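You operate a simulated robot arm through the tools that you are given. There is no shell and no other tool.

Carry out the task below with a simulated robot arm. There is one attempt and no reset: what you move stays moved.

## Task
Set the trip dial to 3 bar and prove it with the pump.
Fine: collar tight on the steel plug, type on SWITCH, release closed; pump till the lamp lights, then open the release.

Only the result counts: the job must be done as asked and must still hold three seconds after the hand-in. Knocking over, shifting, dropping, spilling or breaking anything else fails it.

## Robot
A 7-joint arm with a two-finger parallel gripper, fixed in place. Base frame: the origin is on the floor under the middle of its stand, x ahead of it, y to its left, z up. Units: m, rad, N and s.
It reaches about 1.247 m from its shoulder. Its first joint turns from -2.304 to 2.304 rad. Payload 3.91 kg.
The TCP is the grasp point between the finger pads, 0.03 m short of the fingertips. In the tool frame z runs along the fingers and y along their closing line. The gripper opens to 0.11 m. The fingers are 0.02 m wide and 0.01 m thick; the gripper's body (0.048 by 0.112 m) begins 0.055 m behind the TCP.
Orientation is that of the tool frame in the base frame, as [roll, pitch, yaw] about the fixed x, y, z axes, in that order (R = Rz(yaw) Ry(pitch) Rx(roll)). With the fingers straight down and closing along the base's y, the tool's x points along the base's -x, its y along +y and its z along -z.

## Interface
- The arm moves only by the tool send_rows. Its argument "moves" is a list of rows, each an object (a shift or turn left out is 0, a gripper value left out holds the last) with "dr": the turn, a rotation vector about the base's x, y, z in rad, a list of three; "offset": the shift along the base's x, y, z in m, a list of three; "jaw": the opening, from 0 (shut) to 1 (fully open). In form: [{"dr": [rx, ry, rz], "offset": [tx, ty, tz], "jaw": jaw}, ...]. A call has 1 to 20 rows; each row shifts and turns the commanded pose from where the row before left it. A row lasts 0.2 s, in which the tool goes at most 0.05 m and 0.15 rad; a call with a longer step from one row to the next is refused whole, and so is a gripper value outside its range. A pose out of reach is approached as far as the arm can. The call stops where the force on the tool passes 90 N (or 10 N more than at its start, if that is more) or the arm is blocked; 0.2 s more then pass. Each finger travels about 0.108 m/s and halts on what it meets, pressing with about 21 N; the grip force reading is that of the motor and also rises with nothing between the fingers. The clock runs only during rows and for 0.2 s after the last one: add rows that do not move to give the fingers time. It gives the time, the measured TCP pose, the force on the tool (base axes), the opening and the grip force at its end, in the units of the frame above (readings bear some noise), with the torque about the TCP (base axes, N m) and any sound that the robot's microphone picked up.
- Cameras (640 x 400 px; columns grow to the right, rows downward): "scene" is fixed at [0.0501, 0.6484, 1.445]; the picture's right is [-0.30, -0.96, 0.00], its down [-0.86, 0.27, -0.42] and it looks along [0.41, -0.13, -0.91] (base axes); focal length 214 px, centre (320, 200). "wrist" rides on the gripper at [0.072, 0.017, -0.103] in the tool frame; the picture's right is [-0.23, 0.97, 0.00], its down [-0.76, -0.18, -0.62] and it looks along [-0.61, -0.14, 0.78] (tool axes); focal length 222 px, centre (320, 200). There is no depth. A picture from a camera that has moved, and an enlarged one, comes with that camera's place and axes in the base frame and with its lens.
- grab_frame(camera): a new picture of that camera. The clock stands still meanwhile.
- enlarge(camera, box): a new picture of the part [left, top, right, bottom] of that camera's present view, enlarged. The clock stands still meanwhile.
- finish_job(): hands the job in; it is judged then, once.

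Places have to be worked out from the pictures, the camera data and where the tool is seen. Open the gripper and draw the arm clear of the work before you hand the job in, unless the task says otherwise.

The tools are called after "Request:" by a JSON object that holds its "method" and its "body". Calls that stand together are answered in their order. send_rows: Moves the arm, as the interface text tells. Its arguments: {"type":"object","properties":{"moves":{"type":"array"}},"required":["moves"]} The other tools are called the same way: grab_frame (camera) takes a picture; enlarge (camera, box) takes an enlarged picture of a part of a camera's view; finish_job () hands the job in.

At the start:

```text
time: 0.0
eef_pos: [0.3762, 0.5101, 1.157]
tcp_rot: [-3.141, 0.002, -3.141]
force: [-0.2, -0.1, 0.7]
moment: [0.0, 0.02, -0.01]
grip_width: 0.1102
grasp_force: 0.0
```

scene: 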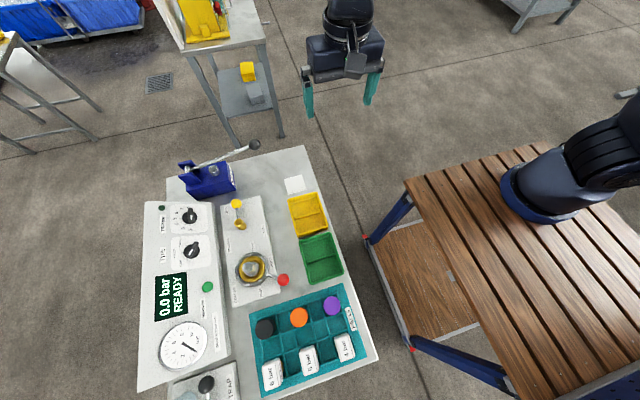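
wrist: 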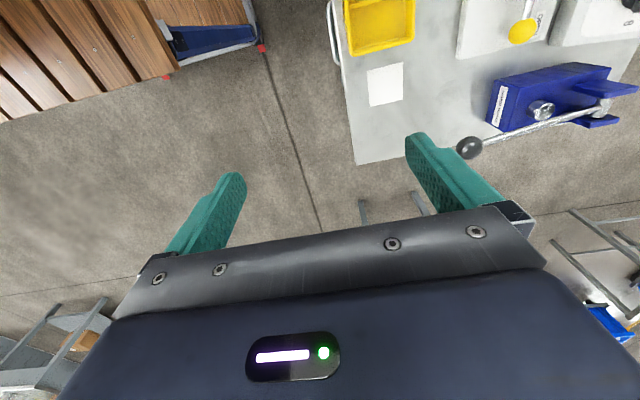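

The bench shows a panel with dials, a pump, plugs and trays. I take enlarged views of the scene to read the labels before moving.

Request:
{"method": "enlarge", "body": {"camera": "scene", "box": [130, 190, 230, 300]}}

Request:
{"method": "enlarge", "body": {"camera": "scene", "box": [130, 290, 260, 400]}}

Request:
{"method": "enlarge", "body": {"camera": "scene", "box": [210, 180, 310, 310]}}

Request:
{"method": "enlarge", "body": {"camera": "scene", "box": [240, 270, 380, 400]}}

Request:
{"method": "enlarge", "body": {"camera": "scene", "box": [160, 120, 280, 220]}}

```text
3.64 times, centred on (180, 245) of scene
camera zoom: at [0.0501, 0.6484, 1.445], right [-0.3, -0.96, 0.0], down [-0.86, 0.27, -0.42], along [0.41, -0.13, -0.91], focal length 780 px, centre (829, 36)
```

zoom: 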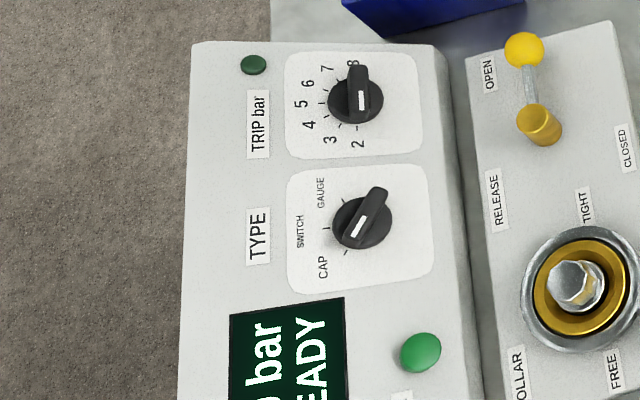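

```text
3.64 times, centred on (195, 345) of scene
camera zoom: at [0.0501, 0.6484, 1.445], right [-0.3, -0.96, 0.0], down [-0.86, 0.27, -0.42], along [0.41, -0.13, -0.91], focal length 780 px, centre (774, -327)
```

zoom: 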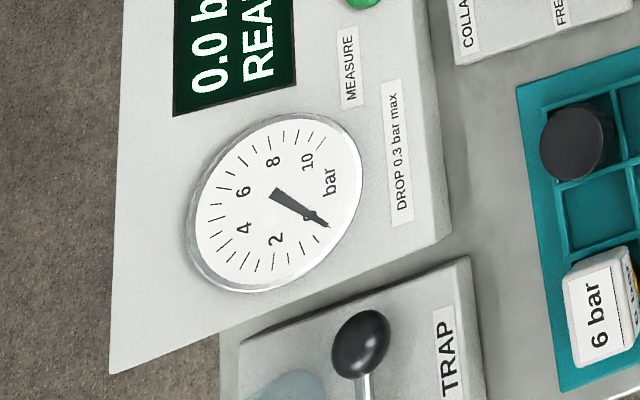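

```text
3.08 times, centred on (260, 245) of scene
camera zoom: at [0.0501, 0.6484, 1.445], right [-0.3, -0.96, 0.0], down [-0.86, 0.27, -0.42], along [0.41, -0.13, -0.91], focal length 660 px, centre (505, 62)
```

zoom: 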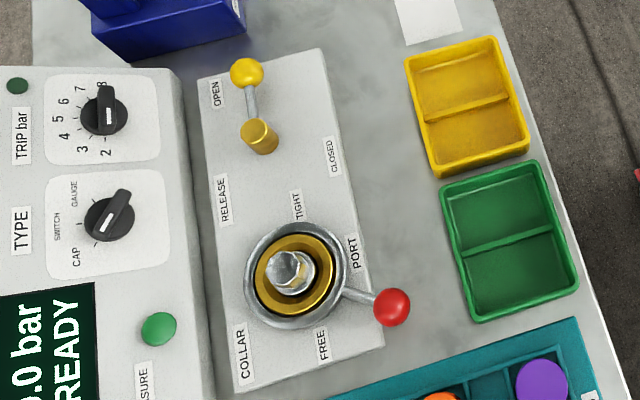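

```text
3.08 times, centred on (310, 335) of scene
camera zoom: at [0.0501, 0.6484, 1.445], right [-0.3, -0.96, 0.0], down [-0.86, 0.27, -0.42], along [0.41, -0.13, -0.91], focal length 660 px, centre (351, -215)
```

zoom: 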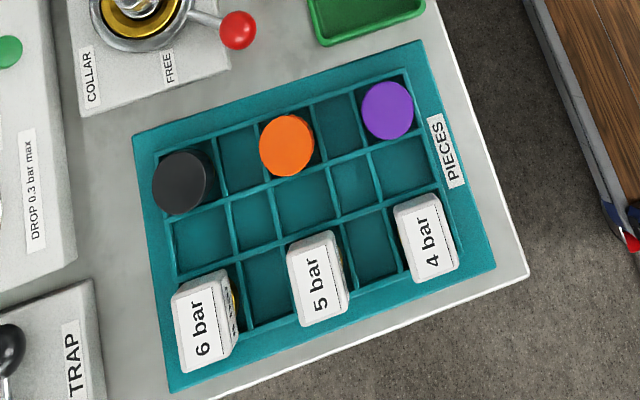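

```text
4.00 times, centred on (220, 170) of scene
camera zoom: at [0.0501, 0.6484, 1.445], right [-0.3, -0.96, 0.0], down [-0.86, 0.27, -0.42], along [0.41, -0.13, -0.91], focal length 858 px, centre (720, 320)
```

zoom: 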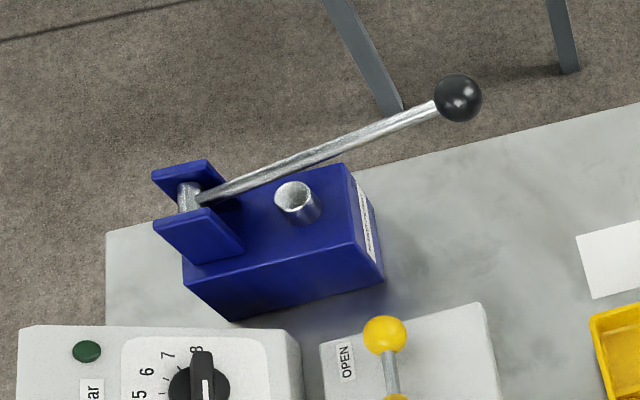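

The table top is near z≈0.81 (from triangulating the white label in both views), the console is around x 0.1–0.4, y 0.94, and the pump ball is near (0.50, 0.71, 0.945). I move at the present safe height toward the console for a close wrist view.

Request:
{"method": "send_rows", "body": {"moves": [{"offset": [-0.03, 0.035, 0]}, {"offset": [-0.03, 0.038, 0]}, {"offset": [-0.03, 0.038, 0]}, {"offset": [-0.03, 0.038, 0]}, {"offset": [-0.03, 0.038, 0]}, {"offset": [-0.03, 0.038, 0]}, {"offset": [-0.03, 0.038, 0]}, {"offset": [-0.02, 0.038, 0]}, {"offset": [0, 0.03, 0]}, {"offset": [0, 0, 0]}]}}

Request:
{"method": "grab_frame", "body": {"camera": "wrist"}}

Request:
{"method": "grab_frame", "body": {"camera": "scene"}}

```text
time: 2.2
eef_pos: [0.143, 0.8409, 1.1536]
tcp_rot: [3.141, -0.001, 3.142]
force: [-0.2, -0.9, 0.2]
moment: [-0.02, -0.02, 0.04]
grip_width: 0.1097
grasp_force: 0.1
```

```text
taken
camera wrist: at [0.0723, 0.8571, 1.2571], right [0.23, 0.97, 0.0], down [0.76, -0.18, 0.62], along [0.61, -0.14, -0.78], focal length 222 px, centre (320, 200)
```

wrist: 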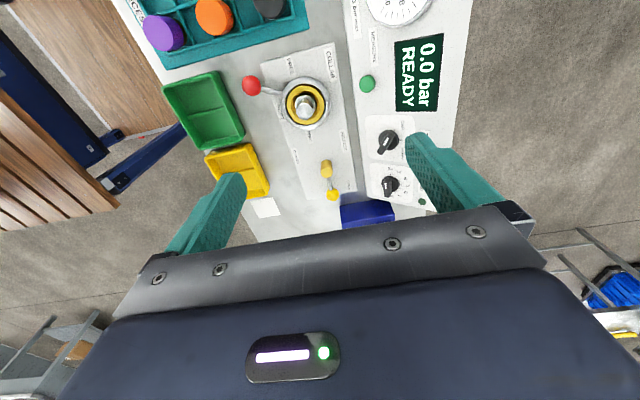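

```text
taken
```

scene: 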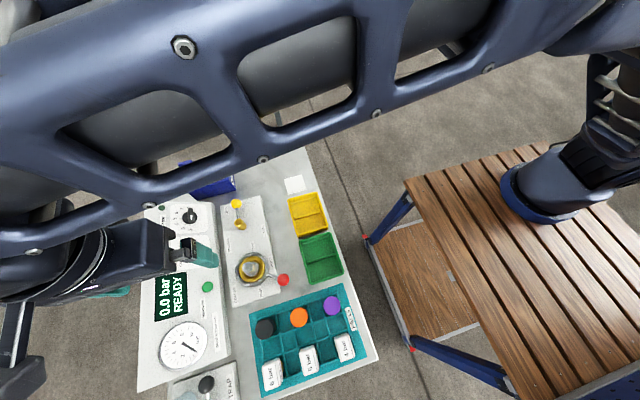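

The wrist camera now sees the console and plate. I enlarge the parts to triangulate the knobs and levers.

Request:
{"method": "enlarge", "body": {"camera": "wrist", "box": [340, 60, 460, 220]}}

Request:
{"method": "enlarge", "body": {"camera": "wrist", "box": [230, 40, 370, 220]}}

Request:
{"method": "enlarge", "body": {"camera": "wrist", "box": [270, 0, 480, 120]}}

```text
2.50 times, centred on (400, 140) of wrist
camera zoom: at [0.0723, 0.8571, 1.2571], right [0.23, 0.97, 0.0], down [0.76, -0.18, 0.62], along [0.61, -0.14, -0.78], focal length 555 px, centre (120, 350)
```

zoom: 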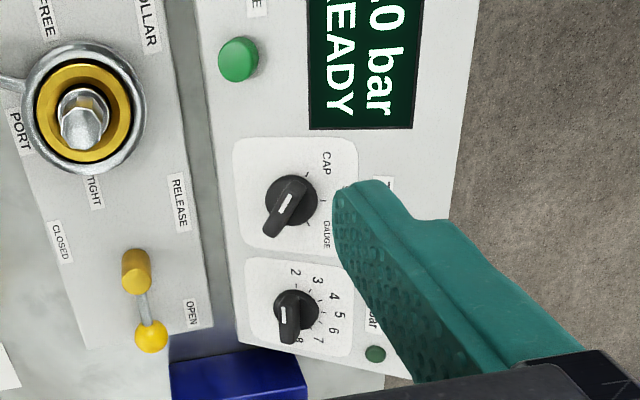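

```text
2.22 times, centred on (300, 130) of wrist
camera zoom: at [0.0723, 0.8571, 1.2571], right [0.23, 0.97, 0.0], down [0.76, -0.18, 0.62], along [0.61, -0.14, -0.78], focal length 494 px, centre (364, 356)
```

zoom: 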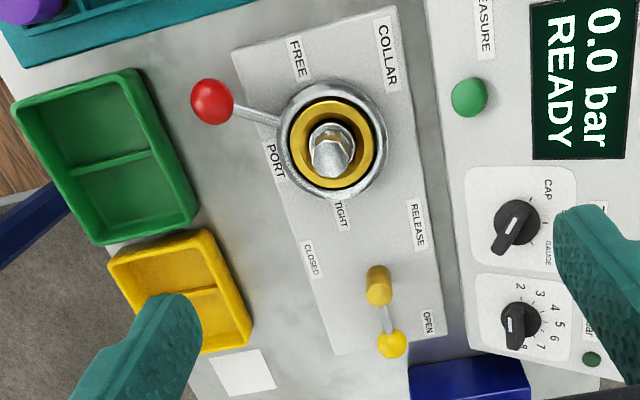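

```text
3.05 times, centred on (375, 60) of wrist
camera zoom: at [0.0723, 0.8571, 1.2571], right [0.23, 0.97, 0.0], down [0.76, -0.18, 0.62], along [0.61, -0.14, -0.78], focal length 677 px, centre (152, 627)
```

zoom: 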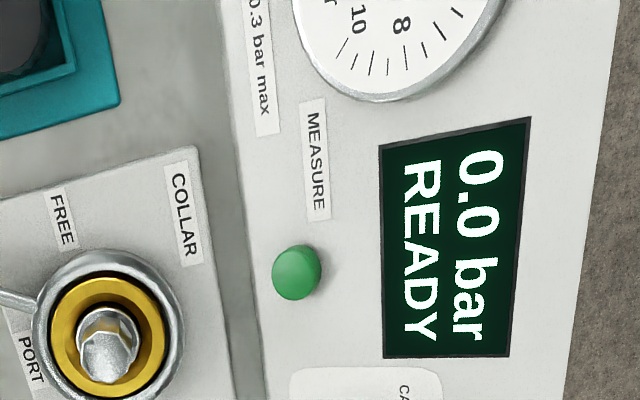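

Triangulated: TRIP knob ≈ (0.370, 0.941, 0.865), TYPE knob ≈ (0.270, 0.942, 0.865). I move to hover above the TRIP knob for a near-vertical look at its pointer.

Request:
{"method": "send_rows", "body": {"moves": [{"offset": [0.03, 0.012, -0.015]}, {"offset": [0.03, 0.012, -0.015]}, {"offset": [0.03, 0.012, -0.015]}, {"offset": [0.03, 0.012, -0.015]}, {"offset": [0.03, 0.012, -0.015]}, {"offset": [0.03, 0.015, -0.015]}, {"offset": [0.03, 0.015, -0.015]}, {"offset": [0.016, 0.01, -0.019]}, {"offset": [0, 0, 0]}, {"offset": [0, 0, 0]}]}}

Request:
{"method": "grab_frame", "body": {"camera": "wrist"}}

Request:
{"method": "enlarge", "body": {"camera": "wrist", "box": [240, 20, 420, 150]}}

```text
time: 4.4
eef_pos: [0.3572, 0.921, 1.0356]
tcp_rot: [3.141, -0.001, 3.141]
force: [-1.4, -0.2, 0.2]
moment: [0.0, 0.0, 0.02]
grip_width: 0.1097
grasp_force: 0.1
out of reach, approached as far as the arm can: row 7, 8
```

```text
taken
camera wrist: at [0.2857, 0.9388, 1.1385], right [0.23, 0.97, 0.0], down [0.76, -0.18, 0.62], along [0.61, -0.14, -0.78], focal length 222 px, centre (320, 200)
```

wrist: 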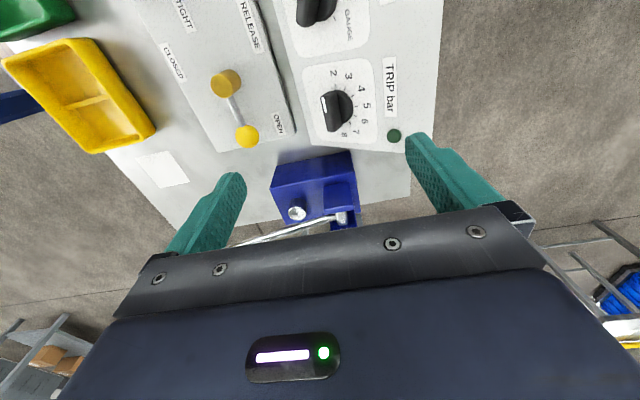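

```text
3.08 times, centred on (330, 85) of wrist
camera zoom: at [0.2857, 0.9388, 1.1385], right [0.23, 0.97, 0.0], down [0.76, -0.18, 0.62], along [0.61, -0.14, -0.78], focal length 684 px, centre (289, 554)
```

zoom: 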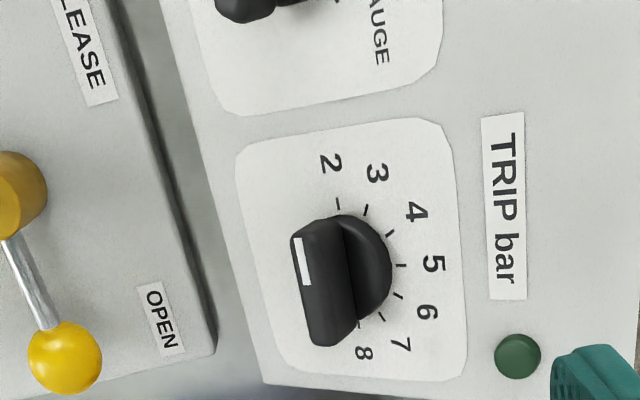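

The pointer (white line) is at the −x end of the bar, i.e. on 2, so 3 bar needs about −30° about z. This spot is near the reach limit with a vertical tool; I step down a little to see whether reach improves lower.

Request:
{"method": "send_rows", "body": {"moves": [{"offset": [0, 0, -0.02]}, {"offset": [0, 0, -0.02]}, {"offset": [0, 0, -0.02]}, {"offset": [0, 0, 0]}]}}

Request:
{"method": "grab_frame", "body": {"camera": "wrist"}}

Request:
{"method": "grab_frame", "body": {"camera": "scene"}}

```text
time: 5.4
eef_pos: [0.356, 0.9221, 0.975]
tcp_rot: [-3.141, 0.0, 3.14]
force: [-0.6, -0.3, 0.1]
moment: [0.01, -0.03, 0.0]
grip_width: 0.11
grasp_force: 0.0
```

```text
taken
camera wrist: at [0.2843, 0.9386, 1.0778], right [0.23, 0.97, 0.0], down [0.76, -0.18, 0.62], along [0.61, -0.14, -0.78], focal length 222 px, centre (320, 200)
```

wrist: 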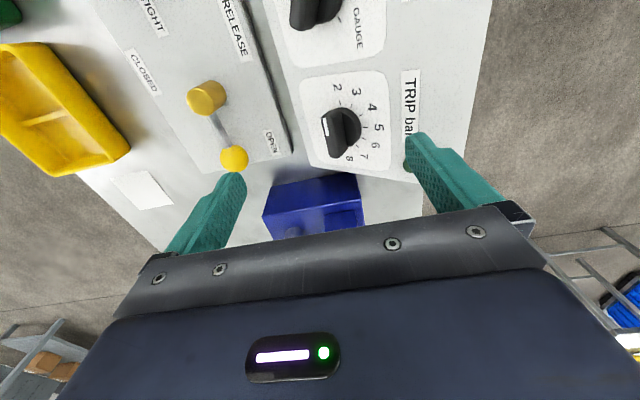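

```text
taken
```

scene: 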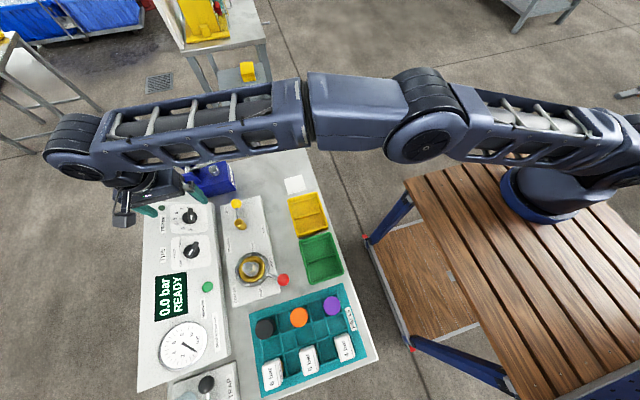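

Lower is reachable, and the commanded pose was apparently clipped to the measured one. I take a close enlarged view to measure the TRIP knob's bar against the TCP.

Request:
{"method": "enlarge", "body": {"camera": "wrist", "box": [260, 60, 420, 180]}}

Request:
{"method": "enlarge", "body": {"camera": "wrist", "box": [120, 40, 300, 180]}}

```text
3.33 times, centred on (340, 120) of wrist
camera zoom: at [0.2843, 0.9386, 1.0778], right [0.23, 0.97, 0.0], down [0.76, -0.18, 0.62], along [0.61, -0.14, -0.78], focal length 740 px, centre (253, 467)
```

zoom: 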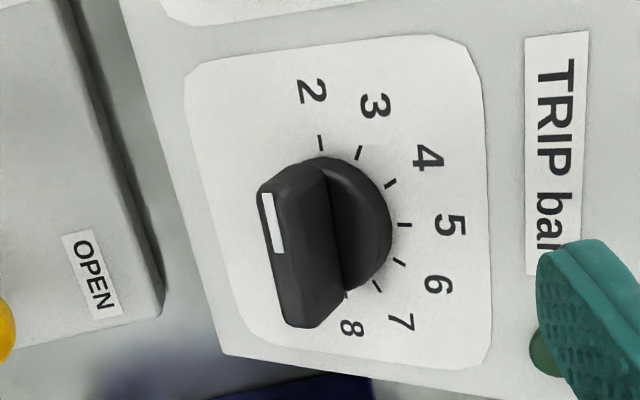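

```text
2.86 times, centred on (210, 110) of wrist
camera zoom: at [0.2843, 0.9386, 1.0778], right [0.23, 0.97, 0.0], down [0.76, -0.18, 0.62], along [0.61, -0.14, -0.78], focal length 635 px, centre (634, 457)
```

zoom: 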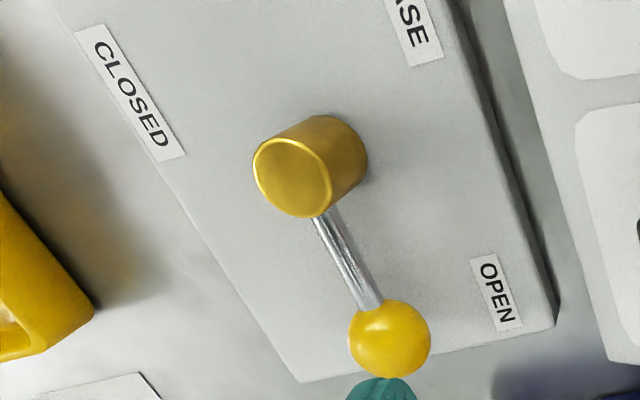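

The bar leans to −y relative to its disc: the console face is sloped about 30° facing −y (display corners triangulate to z 0.856 at y 0.960 and 0.896 at y 1.013), while the release/collar plate is flat. I tilt the tool +30° about x to align with the knob axis and hover over it with jaws half open.

Request:
{"method": "send_rows", "body": {"moves": [{"offset": [0.003, -0.008, 0.0], "dr": [0.13, 0, 0], "jaw": 0.5}, {"offset": [0.003, -0.008, -0.004], "dr": [0.13, 0, 0]}, {"offset": [0.003, -0.008, -0.004], "dr": [0.13, 0, 0]}, {"offset": [0.004, -0.008, -0.004], "dr": [0.133, 0, 0]}, {"offset": [0, 0, -0.004]}, {"offset": [0, 0, 0]}]}}

Request:
{"method": "grab_frame", "body": {"camera": "wrist"}}

Request:
{"method": "enlarge", "body": {"camera": "wrist", "box": [250, 60, 410, 180]}}

```text
time: 6.8
eef_pos: [0.3696, 0.89, 0.9584]
tcp_rot: [2.618, -0.001, -3.141]
force: [-0.4, 0.1, -0.1]
moment: [0.02, -0.01, 0.02]
grip_width: 0.0548
grasp_force: 0.1
```

```text
taken
camera wrist: at [0.2983, 0.8527, 1.0565], right [0.23, 0.84, 0.49], down [0.76, -0.47, 0.45], along [0.61, 0.27, -0.75], focal length 222 px, centre (320, 200)
```

wrist: 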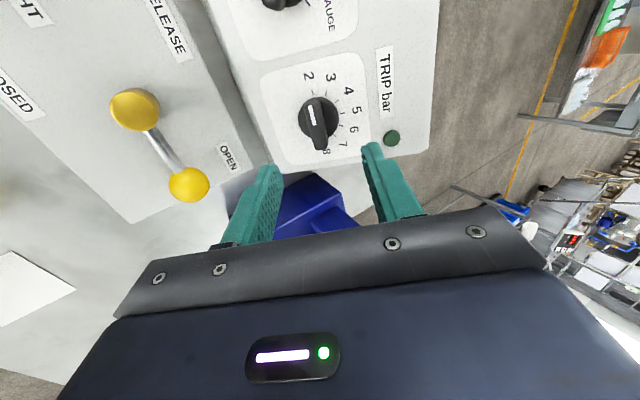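

```text
3.33 times, centred on (330, 120) of wrist
camera zoom: at [0.2983, 0.8527, 1.0565], right [0.23, 0.84, 0.49], down [0.76, -0.47, 0.45], along [0.61, 0.27, -0.75], focal length 740 px, centre (287, 467)
```

zoom: 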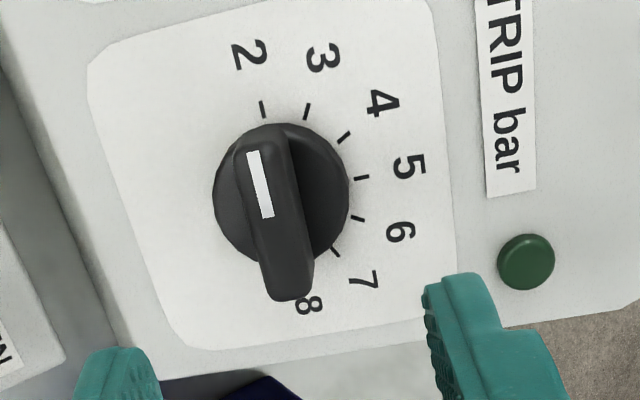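

A combined fit of ticks and the white line gives the TRIP dial centre at about (0.368, 0.944, 0.865), face tilt ≈ 36°, bar top ≈ 28 mm above the face. I add 6° tilt, shift to the axis and descend so fingertips stop just above the bar.

Request:
{"method": "send_rows", "body": {"moves": [{"offset": [-0.0016, -0.009, -0.0065], "dr": [0.105, 0, 0]}, {"offset": [0, 0, 0]}, {"offset": [0, 0.0083, -0.0115]}, {"offset": [0, 0.0083, -0.0115]}, {"offset": [0, 0.0083, -0.0115]}, {"offset": [0, 0, 0]}]}}

Request:
{"method": "grab_frame", "body": {"camera": "wrist"}}

Request:
{"method": "enlarge", "body": {"camera": "wrist", "box": [230, 70, 410, 200]}}

```text
time: 8.2
eef_pos: [0.3694, 0.9051, 0.9188]
tcp_rot: [2.515, -0.001, -3.14]
force: [-0.3, -1.0, -0.7]
moment: [0.01, -0.02, 0.01]
grip_width: 0.0554
grasp_force: 0.1
```

```text
taken
camera wrist: at [0.298, 0.8588, 1.0115], right [0.23, 0.79, 0.57], down [0.76, -0.51, 0.4], along [0.61, 0.34, -0.72], focal length 222 px, centre (320, 200)
```

wrist: 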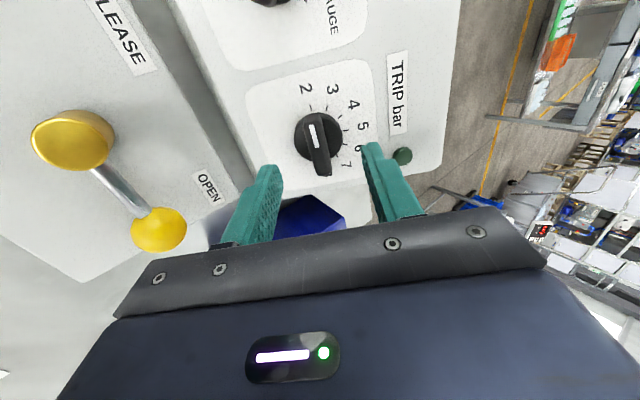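

```text
3.08 times, centred on (320, 135) of wrist
camera zoom: at [0.298, 0.8588, 1.0115], right [0.23, 0.79, 0.57], down [0.76, -0.51, 0.4], along [0.61, 0.34, -0.72], focal length 684 px, centre (320, 400)
```

zoom: 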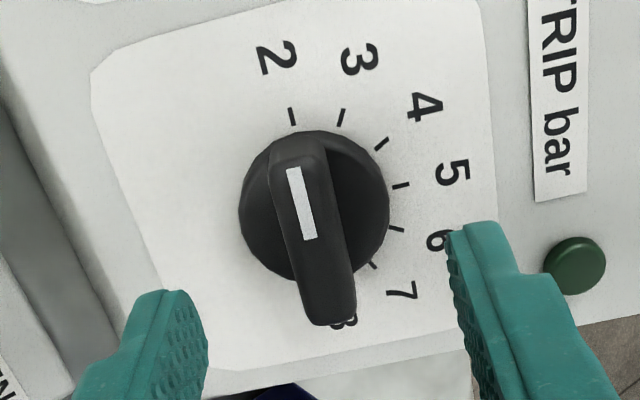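

The bar sits centred between the fingers and aligned with them. I descend 21 mm along the knob axis (tips ≈15 mm above the face) and check forces before closing.

Request:
{"method": "send_rows", "body": {"moves": [{"offset": [-0.003, 0.0041, -0.0057]}, {"offset": [0, 0.0041, -0.0057]}, {"offset": [0, 0.0041, -0.0057]}, {"offset": [0, 0, 0]}]}}

Request:
{"method": "enlarge", "body": {"camera": "wrist", "box": [230, 70, 410, 200]}}

```text
time: 9.2
eef_pos: [0.3658, 0.9172, 0.8993]
tcp_rot: [2.514, -0.001, -3.141]
force: [0.1, 0.5, -0.4]
moment: [0.02, -0.04, 0.03]
grip_width: 0.055
grasp_force: 0.1
```

```text
3.08 times, centred on (320, 135) of wrist
camera zoom: at [0.2945, 0.8709, 0.993], right [0.23, 0.79, 0.57], down [0.76, -0.51, 0.4], along [0.61, 0.34, -0.72], focal length 684 px, centre (320, 400)
```

zoom: 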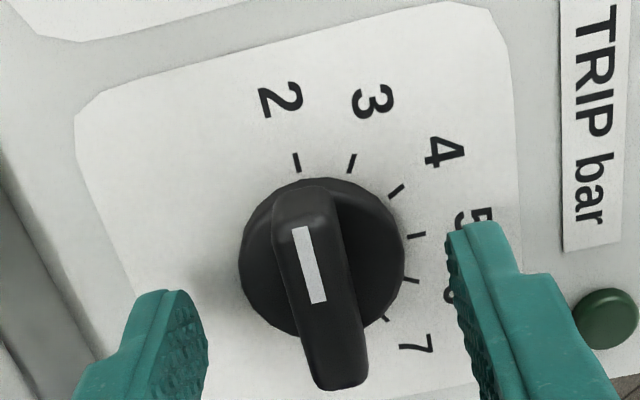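

No contact forces; fingertips straddle the bar. I close the gripper on it.

Request:
{"method": "send_rows", "body": {"moves": [{"jaw": 0.25}, {"jaw": 0.0}, {"offset": [0, 0, 0]}, {"offset": [0, 0, 0]}]}}

Request:
{"method": "enlarge", "body": {"camera": "wrist", "box": [230, 70, 410, 200]}}

```text
time: 10.2
eef_pos: [0.3663, 0.9186, 0.9009]
tcp_rot: [2.512, -0.001, -3.141]
force: [1.6, 16.2, 4.1]
moment: [-0.33, -0.04, -0.02]
grip_width: 0.0129
grasp_force: 44.8
```

```text
3.08 times, centred on (320, 135) of wrist
camera zoom: at [0.2945, 0.8713, 0.9936], right [0.23, 0.79, 0.57], down [0.76, -0.51, 0.4], along [0.61, 0.35, -0.72], focal length 684 px, centre (320, 400)
```

zoom: 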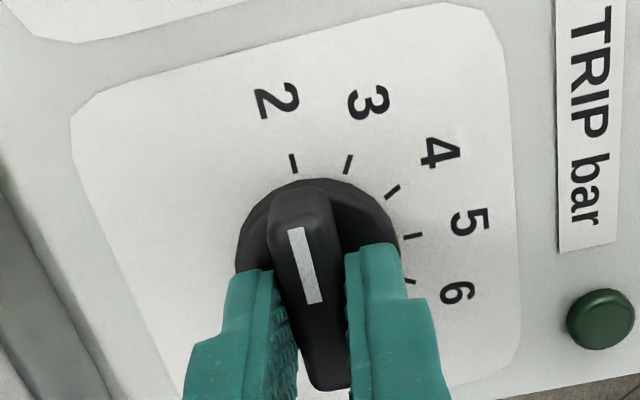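

The bar is held (width 12.9 mm) with a small sideways load; I relieve it by ~1.5 mm upslope and turn −30° about the knob axis toward 3.

Request:
{"method": "send_rows", "body": {"moves": [{"offset": [0, 0.0012, 0.0008]}, {"dr": [0, 0.0385, -0.053]}, {"dr": [0, 0.0577, -0.0794]}, {"dr": [0, 0.0577, -0.0794]}, {"dr": [0, 0.0577, -0.0794]}, {"dr": [0, 0.0577, -0.0794]}, {"dr": [0, 0.0385, -0.053]}, {"offset": [0, 0, 0]}, {"offset": [0, 0, 0]}]}}

Request:
{"method": "enlarge", "body": {"camera": "wrist", "box": [230, 70, 410, 200]}}

Request:
{"method": "grab_frame", "body": {"camera": "scene"}}

```text
time: 12.2
eef_pos: [0.3655, 0.9177, 0.9012]
tcp_rot: [2.58, -0.298, 2.703]
force: [-0.8, -18.5, -1.1]
moment: [-1.34, -0.38, -0.21]
grip_width: 0.013
grasp_force: 44.7
```

```text
3.08 times, centred on (320, 135) of wrist
camera zoom: at [0.3127, 0.8988, 1.0135], right [0.68, 0.59, 0.43], down [0.57, -0.8, 0.19], along [0.45, 0.11, -0.88], focal length 684 px, centre (320, 400)
```

zoom: 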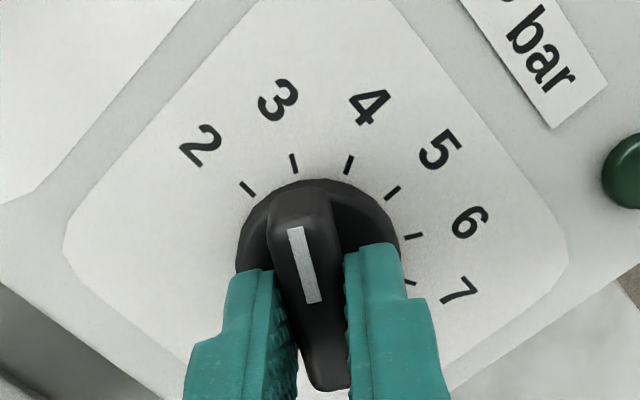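

```text
taken
```

scene: 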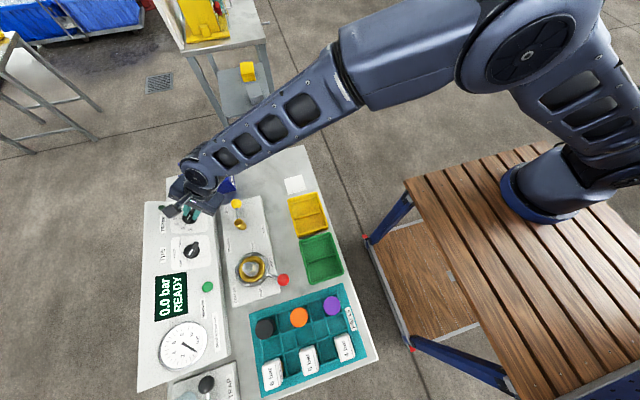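

Tick 3 now stands exactly where tick 2 stood relative to the pointer. I relax the sideways load, open the jaws, back off along the knob axis and check.

Request:
{"method": "send_rows", "body": {"moves": [{"offset": [0, -0.0008, -0.0005]}, {"jaw": 0.3}, {"jaw": 0.5}, {"offset": [0, -0.012, 0.0165]}, {"offset": [0, -0.012, 0.0165]}, {"offset": [0, -0.012, 0.0165]}, {"offset": [0, 0, 0]}]}}

Request:
{"method": "enlarge", "body": {"camera": "wrist", "box": [230, 50, 410, 180]}}

Request:
{"method": "grab_frame", "body": {"camera": "wrist"}}

```text
time: 13.8
eef_pos: [0.3655, 0.8804, 0.9512]
tcp_rot: [2.579, -0.3, 2.705]
force: [-0.2, -0.1, -0.3]
moment: [-0.01, 0.03, 0.0]
grip_width: 0.055
grasp_force: 0.1
```

```text
3.08 times, centred on (320, 115) of wrist
camera zoom: at [0.3128, 0.8608, 1.0644], right [0.68, 0.59, 0.43], down [0.57, -0.8, 0.19], along [0.45, 0.11, -0.88], focal length 684 px, centre (320, 462)
```

zoom: 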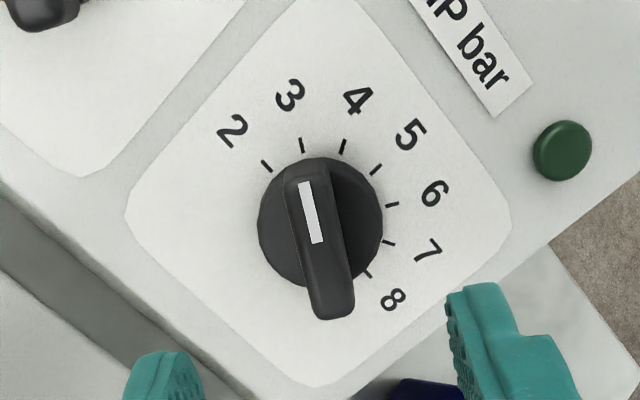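

```text
taken
camera wrist: at [0.3128, 0.8608, 1.0644], right [0.68, 0.59, 0.43], down [0.57, -0.8, 0.19], along [0.45, 0.11, -0.88], focal length 222 px, centre (320, 200)
```

wrist: 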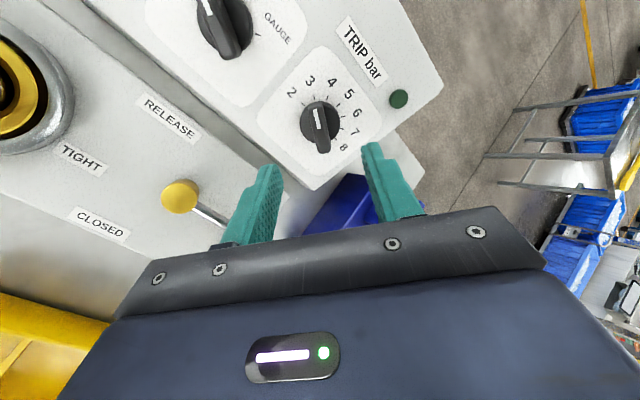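

TRIP reads 3. Next is the TYPE knob at about (0.269, 0.9445, 0.865) on the same face; I slide along −x at this hover height and turn another −15° to match its bar, then look.

Request:
{"method": "send_rows", "body": {"moves": [{"offset": [-0.03, 0, 0]}, {"offset": [-0.034, 0, 0], "dr": [0, 0.077, -0.1059]}, {"offset": [-0.033, 0, 0], "dr": [0, 0.077, -0.1059]}, {"offset": [0, 0, 0]}]}}

Request:
{"method": "grab_frame", "body": {"camera": "wrist"}}

Request:
{"method": "enlarge", "body": {"camera": "wrist", "box": [230, 50, 410, 180]}}

```text
time: 14.8
eef_pos: [0.2701, 0.8828, 0.9493]
tcp_rot: [2.667, -0.429, 2.459]
force: [0.4, -0.4, -0.1]
moment: [0.02, -0.01, 0.02]
grip_width: 0.0549
grasp_force: 0.1
```

```text
taken
camera wrist: at [0.2323, 0.8732, 1.0696], right [0.85, 0.43, 0.31], down [0.41, -0.9, 0.11], along [0.33, 0.03, -0.94], focal length 222 px, centre (320, 200)
```

wrist: 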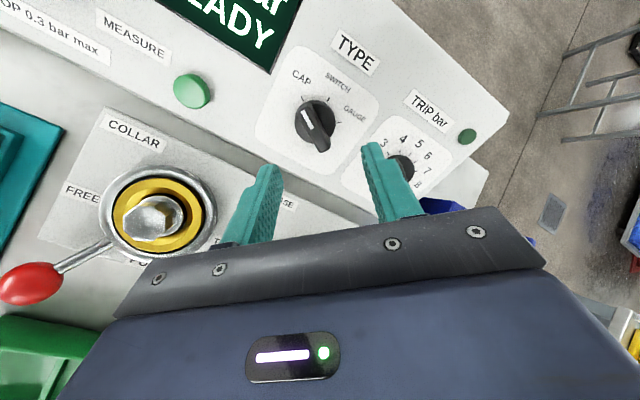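

```text
3.08 times, centred on (320, 115) of wrist
camera zoom: at [0.2323, 0.8732, 1.0696], right [0.85, 0.43, 0.31], down [0.41, -0.9, 0.11], along [0.33, 0.03, -0.94], focal length 684 px, centre (320, 462)
```

zoom: 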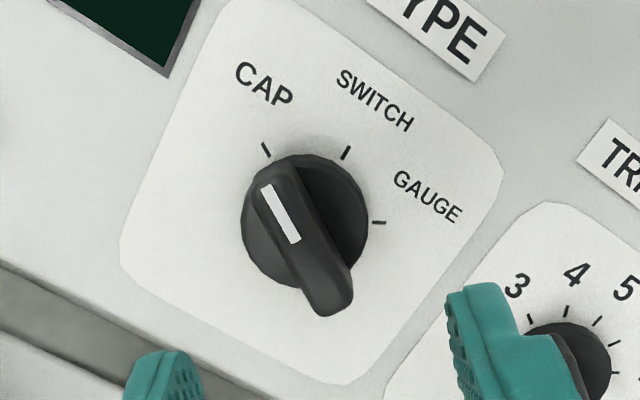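

The three TYPE ticks fit a 60° spacing, so the bar on CAP sits 60° from SWITCH and I over-turned by 15°. I turn back +15° and descend to just above the bar.

Request:
{"method": "send_rows", "body": {"moves": [{"dr": [0, -0.077, 0.1059]}, {"dr": [0, -0.077, 0.1059]}, {"offset": [-0.001, 0.0073, -0.0105]}, {"offset": [-0.001, 0.0073, -0.0105]}, {"offset": [0, 0.0073, -0.0105]}, {"offset": [0, 0, 0]}]}}

Request:
{"method": "enlarge", "body": {"camera": "wrist", "box": [230, 70, 410, 200]}}

```text
time: 16.2
eef_pos: [0.2663, 0.9035, 0.9194]
tcp_rot: [2.581, -0.3, 2.706]
force: [0.2, 0.5, 0.1]
moment: [0.0, -0.03, -0.02]
grip_width: 0.0552
grasp_force: 0.2
```

```text
3.08 times, centred on (320, 135) of wrist
camera zoom: at [0.2132, 0.8832, 1.0319], right [0.68, 0.59, 0.43], down [0.57, -0.8, 0.19], along [0.45, 0.12, -0.88], focal length 684 px, centre (320, 400)
```

zoom: 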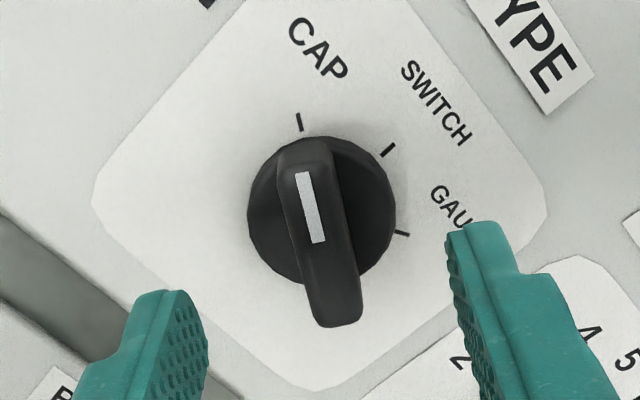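

The bar is aligned with the jaws but ~3 mm to the tool's +y side. I correct for that, descend 21 mm along the axis, and close on it.

Request:
{"method": "send_rows", "body": {"moves": [{"offset": [0.0006, 0.0025, 0.0018]}, {"offset": [0, 0.0041, -0.0057]}, {"offset": [0, 0.0041, -0.0057]}, {"offset": [0, 0.0041, -0.0057]}, {"offset": [0, 0, 0]}, {"jaw": 0.25}, {"jaw": 0.0}, {"offset": [0, 0, 0]}, {"offset": [0, 0, 0]}]}}

Request:
{"method": "enlarge", "body": {"camera": "wrist", "box": [230, 70, 410, 200]}}

```text
time: 18.2
eef_pos: [0.2666, 0.9171, 0.9006]
tcp_rot: [2.584, -0.299, 2.706]
force: [-14.4, -33.7, -12.6]
moment: [-1.16, 0.56, 0.46]
grip_width: 0.013
grasp_force: 44.6
```

```text
3.08 times, centred on (320, 135) of wrist
camera zoom: at [0.2135, 0.8976, 1.0151], right [0.68, 0.59, 0.43], down [0.57, -0.8, 0.19], along [0.45, 0.11, -0.88], focal length 684 px, centre (320, 400)
```

zoom: 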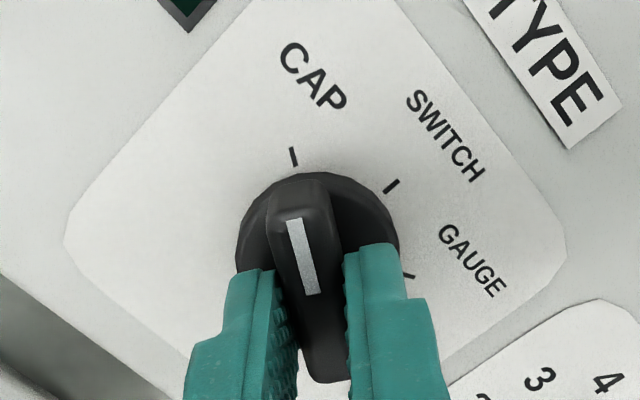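

Gripped, but with ~38 N sideways load; I shift back ~2.5 mm along the tool's −y to relieve it before turning.

Request:
{"method": "send_rows", "body": {"moves": [{"offset": [-0.0011, -0.0016, -0.0011]}, {"offset": [0, 0, 0]}]}}

```text
time: 18.8
eef_pos: [0.2666, 0.917, 0.9023]
tcp_rot: [2.58, -0.299, 2.702]
force: [-9.3, -10.4, -23.6]
moment: [-0.86, 0.53, 0.4]
grip_width: 0.0129
grasp_force: 44.9
```

Still ~24 N sideways and slight pull toward the panel; one more small relief step.

Request:
{"method": "send_rows", "body": {"moves": [{"offset": [-0.0007, -0.0007, -0.0012]}, {"offset": [0, 0, 0]}]}}

```text
time: 19.4
eef_pos: [0.2661, 0.9168, 0.9004]
tcp_rot: [2.58, -0.299, 2.703]
force: [-4.9, 4.9, -20.3]
moment: [-0.84, 0.02, 0.1]
grip_width: 0.0126
grasp_force: 44.7
```

Side load is now small. I turn −60° about the knob axis in small steps, halfway first.

Request:
{"method": "send_rows", "body": {"moves": [{"dr": [0, 0.0385, -0.053]}, {"dr": [0, 0.0577, -0.0794]}, {"dr": [0, 0.0577, -0.0794]}, {"dr": [0, 0.0577, -0.0794]}, {"dr": [0, 0.0577, -0.0794]}, {"dr": [0, 0.0385, -0.053]}, {"offset": [0, 0, 0]}]}}

Request:
{"method": "enlarge", "body": {"camera": "wrist", "box": [230, 70, 410, 200]}}

```text
time: 21.0
eef_pos: [0.2653, 0.9168, 0.9018]
tcp_rot: [2.795, -0.535, 2.187]
force: [2.6, 5.1, -9.5]
moment: [-0.43, 0.21, 0.11]
grip_width: 0.0131
grasp_force: 44.9
```

```text
3.08 times, centred on (320, 135) of wrist
camera zoom: at [0.2455, 0.9129, 1.0267], right [0.96, 0.23, 0.17], down [0.23, -0.97, 0.06], along [0.18, -0.02, -0.98], focal length 684 px, centre (320, 400)
```

zoom: 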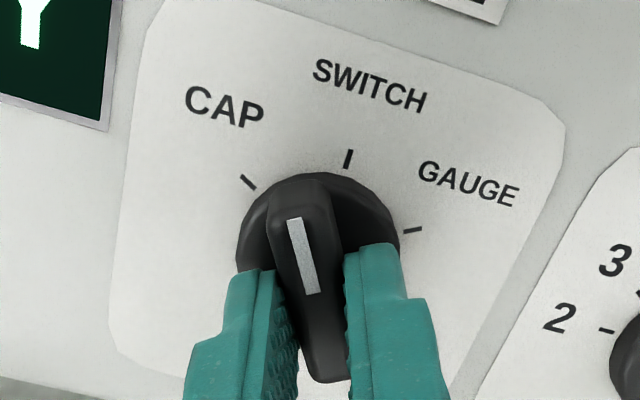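

The knob follows the tool; it is halfway between CAP and SWITCH. I turn the remaining −30°.

Request:
{"method": "send_rows", "body": {"moves": [{"dr": [0, 0.0385, -0.053]}, {"dr": [0, 0.0577, -0.0794]}, {"dr": [0, 0.0577, -0.0794]}, {"dr": [0, 0.0577, -0.0794]}, {"dr": [0, 0.0577, -0.0794]}, {"dr": [0, 0.0385, -0.053]}, {"offset": [0, 0, 0]}]}}

Request:
{"method": "enlarge", "body": {"camera": "wrist", "box": [230, 70, 410, 200]}}

```text
time: 22.6
eef_pos: [0.2657, 0.915, 0.9022]
tcp_rot: [-3.139, -0.629, 1.569]
force: [-8.3, -6.0, -4.9]
moment: [0.39, 0.07, 0.07]
grip_width: 0.0128
grasp_force: 45.2
```

```text
3.08 times, centred on (320, 135) of wrist
camera zoom: at [0.2833, 0.9137, 1.0272], right [0.97, -0.18, -0.14], down [-0.18, -0.98, 0.06], along [-0.14, -0.03, -0.99], focal length 684 px, centre (320, 400)
```

zoom: 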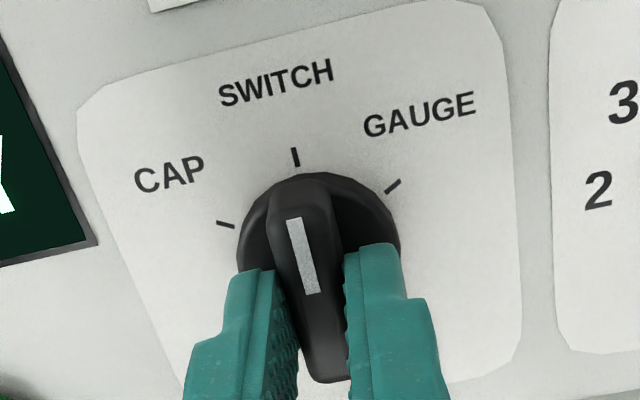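

SWITCH tick now stands where CAP stood (within ~2°). I add 1.5° more, then open and back away along the axis, and verify.

Request:
{"method": "send_rows", "body": {"moves": [{"dr": [0, 0.0155, -0.0212]}, {"offset": [0, 0, 0]}, {"jaw": 0.3}, {"jaw": 0.5}, {"offset": [0, -0.012, 0.0165]}, {"offset": [0, -0.012, 0.0165]}, {"offset": [0, -0.012, 0.0165]}, {"offset": [0, -0.012, 0.0165]}, {"offset": [0, 0, 0]}]}}

Request:
{"method": "grab_frame", "body": {"camera": "wrist"}}

Request:
{"method": "enlarge", "body": {"camera": "wrist", "box": [230, 30, 410, 160]}}

```text
time: 24.6
eef_pos: [0.2636, 0.8676, 0.9684]
tcp_rot: [-3.121, -0.628, 1.537]
force: [-0.3, 0.1, 0.4]
moment: [-0.01, -0.03, -0.03]
grip_width: 0.0551
grasp_force: 0.0
```

```text
taken
camera wrist: at [0.2839, 0.8656, 1.0934], right [0.97, -0.2, -0.15], down [-0.2, -0.98, 0.06], along [-0.16, -0.03, -0.99], focal length 222 px, centre (320, 200)
```

wrist: 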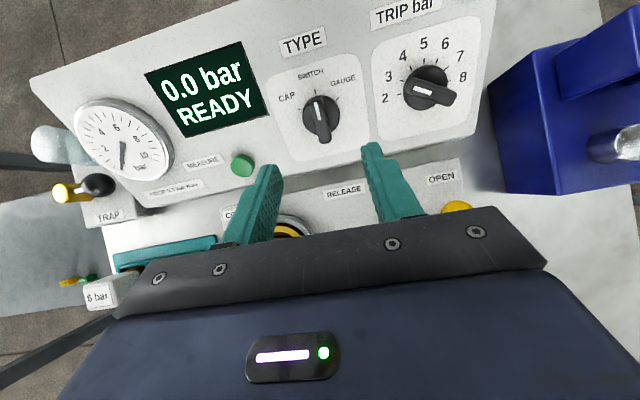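

```text
3.08 times, centred on (320, 95) of wrist
camera zoom: at [0.2839, 0.8656, 1.0934], right [0.97, -0.2, -0.15], down [-0.2, -0.98, 0.06], along [-0.16, -0.03, -0.99], focal length 684 px, centre (320, 523)
```

zoom: 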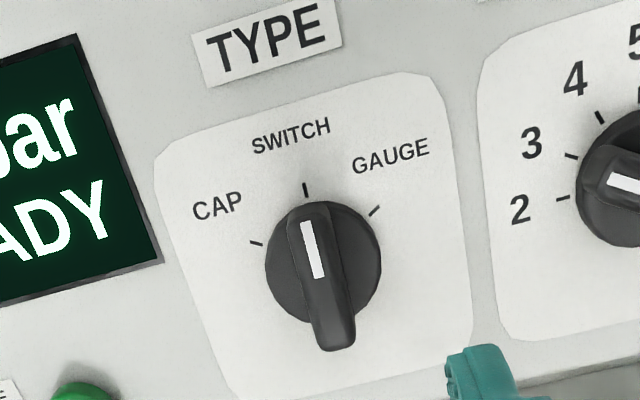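

TYPE points at SWITCH. I zoom on TRIP in this same view to confirm its pointer again.

Request:
{"method": "enlarge", "body": {"camera": "wrist", "box": [360, 20, 490, 130]}}

Request:
{"method": "enlarge", "body": {"camera": "wrist", "box": [20, 90, 220, 240]}}

```text
3.64 times, centred on (425, 75) of wrist
camera zoom: at [0.2839, 0.8656, 1.0934], right [0.97, -0.2, -0.15], down [-0.2, -0.98, 0.06], along [-0.16, -0.03, -0.99], focal length 808 px, centre (-62, 654)
```

zoom: 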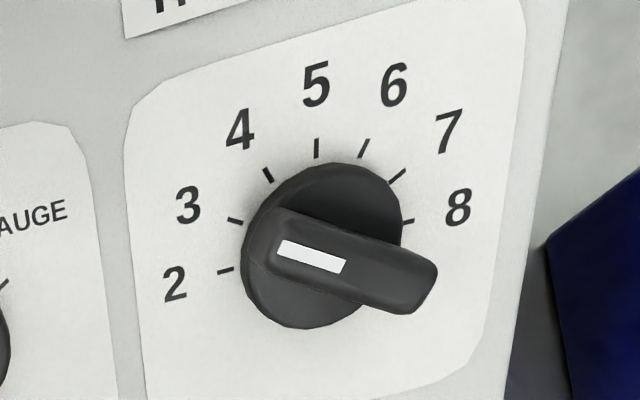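

```text
2.67 times, centred on (120, 165) of wrist
camera zoom: at [0.2839, 0.8656, 1.0934], right [0.97, -0.2, -0.15], down [-0.2, -0.98, 0.06], along [-0.16, -0.03, -0.99], focal length 592 px, centre (853, 293)
```

zoom: 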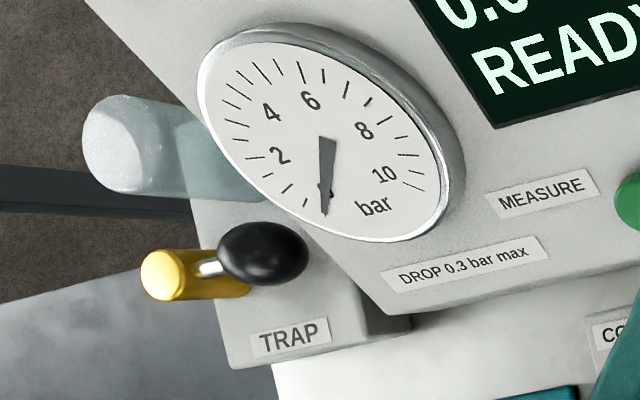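

TRIP is within ~2° of 3 and TYPE is on SWITCH. Next the collar: centre ≈ (0.185, 0.805), red ball ≈ (0.130, 0.724, 0.838), at the FREE side; TIGHT is on the +x side. I untilt the tool and hover over the ball to inspect it and the plug.

Request:
{"method": "send_rows", "body": {"moves": [{"offset": [-0.01, -0.02, 0.02], "dr": [-0.1257, 0, 0]}, {"offset": [-0.0247, -0.0247, 0.015], "dr": [-0.1257, 0, 0]}, {"offset": [-0.0247, -0.0247, 0.0], "dr": [-0.1257, 0, 0]}, {"offset": [-0.0247, -0.0247, 0.0], "dr": [-0.1257, 0, 0]}, {"offset": [-0.0247, -0.0247, 0.0], "dr": [-0.1257, 0, 0]}, {"offset": [-0.0247, -0.0247, 0.0]}, {"offset": [0, 0, 0]}]}}

Request:
{"method": "grab_frame", "body": {"camera": "wrist"}}

Request:
{"method": "grab_frame", "body": {"camera": "scene"}}

```text
time: 26.2
eef_pos: [0.1303, 0.7263, 1.0024]
tcp_rot: [-3.14, 0.0, 1.544]
force: [0.3, 0.4, -0.9]
moment: [0.0, -0.04, 0.03]
grip_width: 0.0552
grasp_force: 0.0
```

```text
taken
camera wrist: at [0.1504, 0.7988, 1.1048], right [0.97, -0.25, 0.0], down [-0.2, -0.76, 0.62], along [-0.16, -0.6, -0.78], focal length 222 px, centre (320, 200)
```

wrist: 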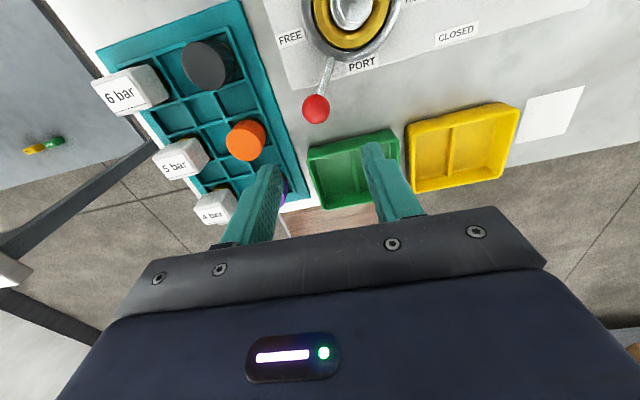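

```text
taken
```

scene: 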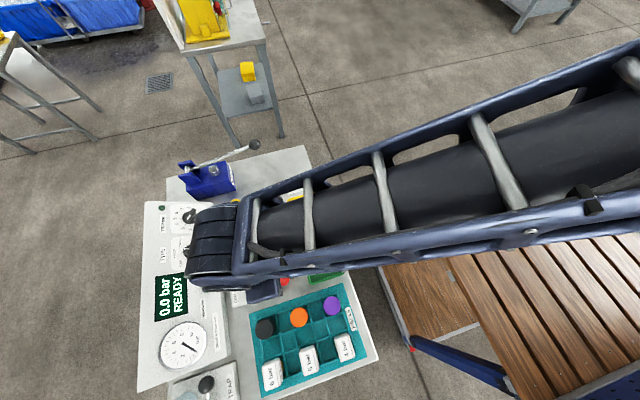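

The ball is seen at ≈(0.126, 0.726). I zoom on the collar area for the lever angle and the plug.

Request:
{"method": "enlarge", "body": {"camera": "wrist", "box": [260, 0, 440, 130]}}

```text
3.08 times, centred on (350, 65) of wrist
camera zoom: at [0.1504, 0.7988, 1.1048], right [0.97, -0.25, 0.0], down [-0.2, -0.76, 0.62], along [-0.16, -0.6, -0.78], focal length 684 px, centre (228, 615)
```

zoom: 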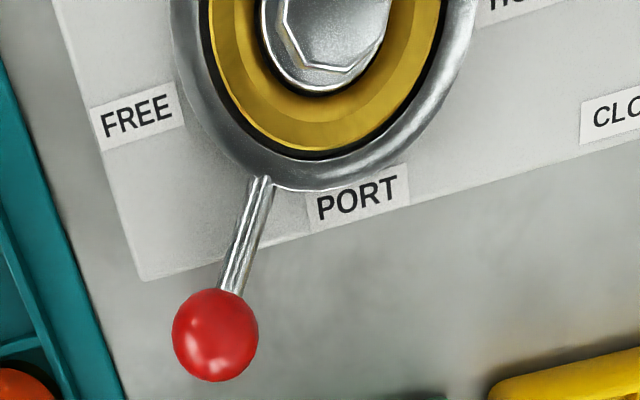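

Lever points ~32° from −y toward −x (FREE side), ball ≈ (0.128, 0.725, 0.84), collar centre ≈ (0.180, 0.804). I turn the jaws to straddle the ball tangentially and descend partway.

Request:
{"method": "send_rows", "body": {"moves": [{"offset": [-0.0005, 0, -0.015], "dr": [0, 0, -0.1325], "jaw": 0.45}, {"offset": [-0.0005, 0, -0.015], "dr": [0, 0, -0.1325]}, {"offset": [-0.0005, 0, -0.015], "dr": [0, 0, -0.1325]}, {"offset": [-0.0005, -0.0005, -0.015], "dr": [0, 0, -0.1325]}, {"offset": [0, 0, -0.02]}, {"offset": [0, 0, 0]}]}}

Request:
{"method": "grab_frame", "body": {"camera": "wrist"}}

Request:
{"method": "enlarge", "body": {"camera": "wrist", "box": [230, 20, 410, 180]}}

```text
time: 27.6
eef_pos: [0.1317, 0.7257, 0.9236]
tcp_rot: [-3.141, 0.0, 1.015]
force: [-0.4, -1.2, 0.2]
moment: [0.02, 0.04, 0.03]
grip_width: 0.0496
grasp_force: 0.0
out of reach, approached as far as the arm can: row 4
```

```text
taken
camera wrist: at [0.1861, 0.7774, 1.0265], right [0.71, -0.71, 0.0], down [-0.55, -0.55, 0.62], along [-0.44, -0.44, -0.78], focal length 222 px, centre (320, 200)
```

wrist: 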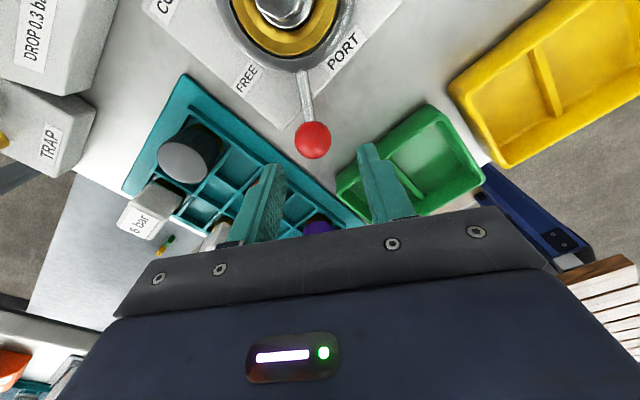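

```text
2.50 times, centred on (320, 100) of wrist
camera zoom: at [0.1861, 0.7774, 1.0265], right [0.71, -0.71, 0.0], down [-0.55, -0.55, 0.62], along [-0.44, -0.44, -0.78], focal length 555 px, centre (320, 450)
```

zoom: 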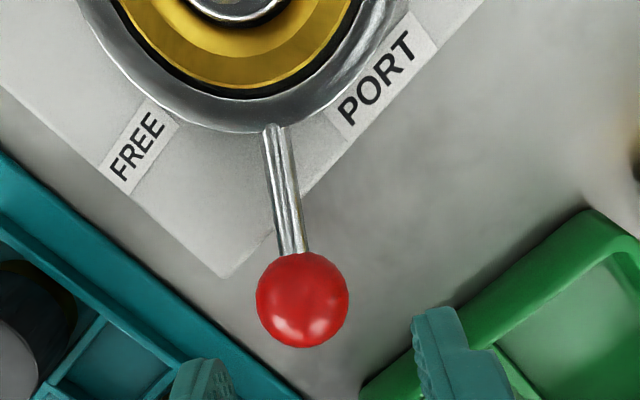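

Ball triangulates to (0.1265, 0.727, 0.846). I centre over it and descend so the tips end at z≈0.83, then check before closing.

Request:
{"method": "send_rows", "body": {"moves": [{"offset": [-0.0052, 0.0013, -0.012]}, {"offset": [0, 0, -0.018]}, {"offset": [0, 0, -0.017]}, {"offset": [0, 0, -0.016]}, {"offset": [0, 0, 0]}]}}

Request:
{"method": "grab_frame", "body": {"camera": "wrist"}}

Request:
{"method": "grab_frame", "body": {"camera": "scene"}}

```text
time: 28.8
eef_pos: [0.13, 0.7291, 0.8593]
tcp_rot: [-3.142, -0.001, 1.014]
force: [0.8, -0.1, 0.5]
moment: [0.01, 0.01, -0.03]
grip_width: 0.0494
grasp_force: 0.0
```

```text
taken
camera wrist: at [0.1828, 0.7805, 0.9618], right [0.71, -0.71, 0.0], down [-0.55, -0.55, 0.62], along [-0.44, -0.44, -0.78], focal length 222 px, centre (320, 200)
```

wrist: 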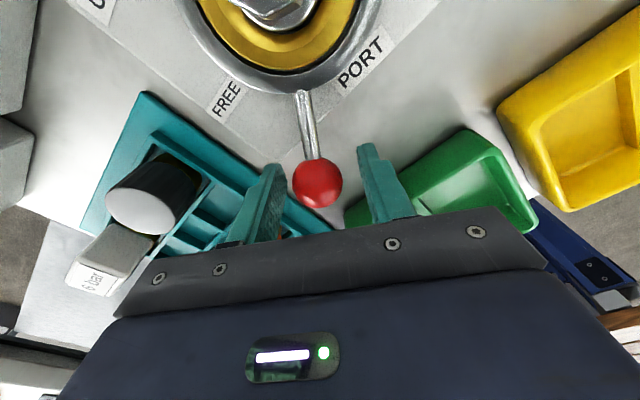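

```text
taken
```

scene: 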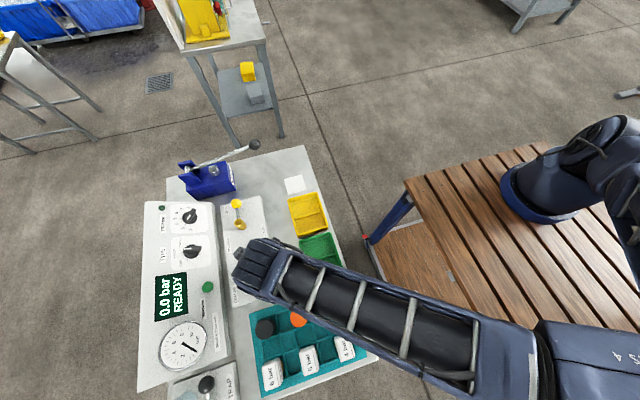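

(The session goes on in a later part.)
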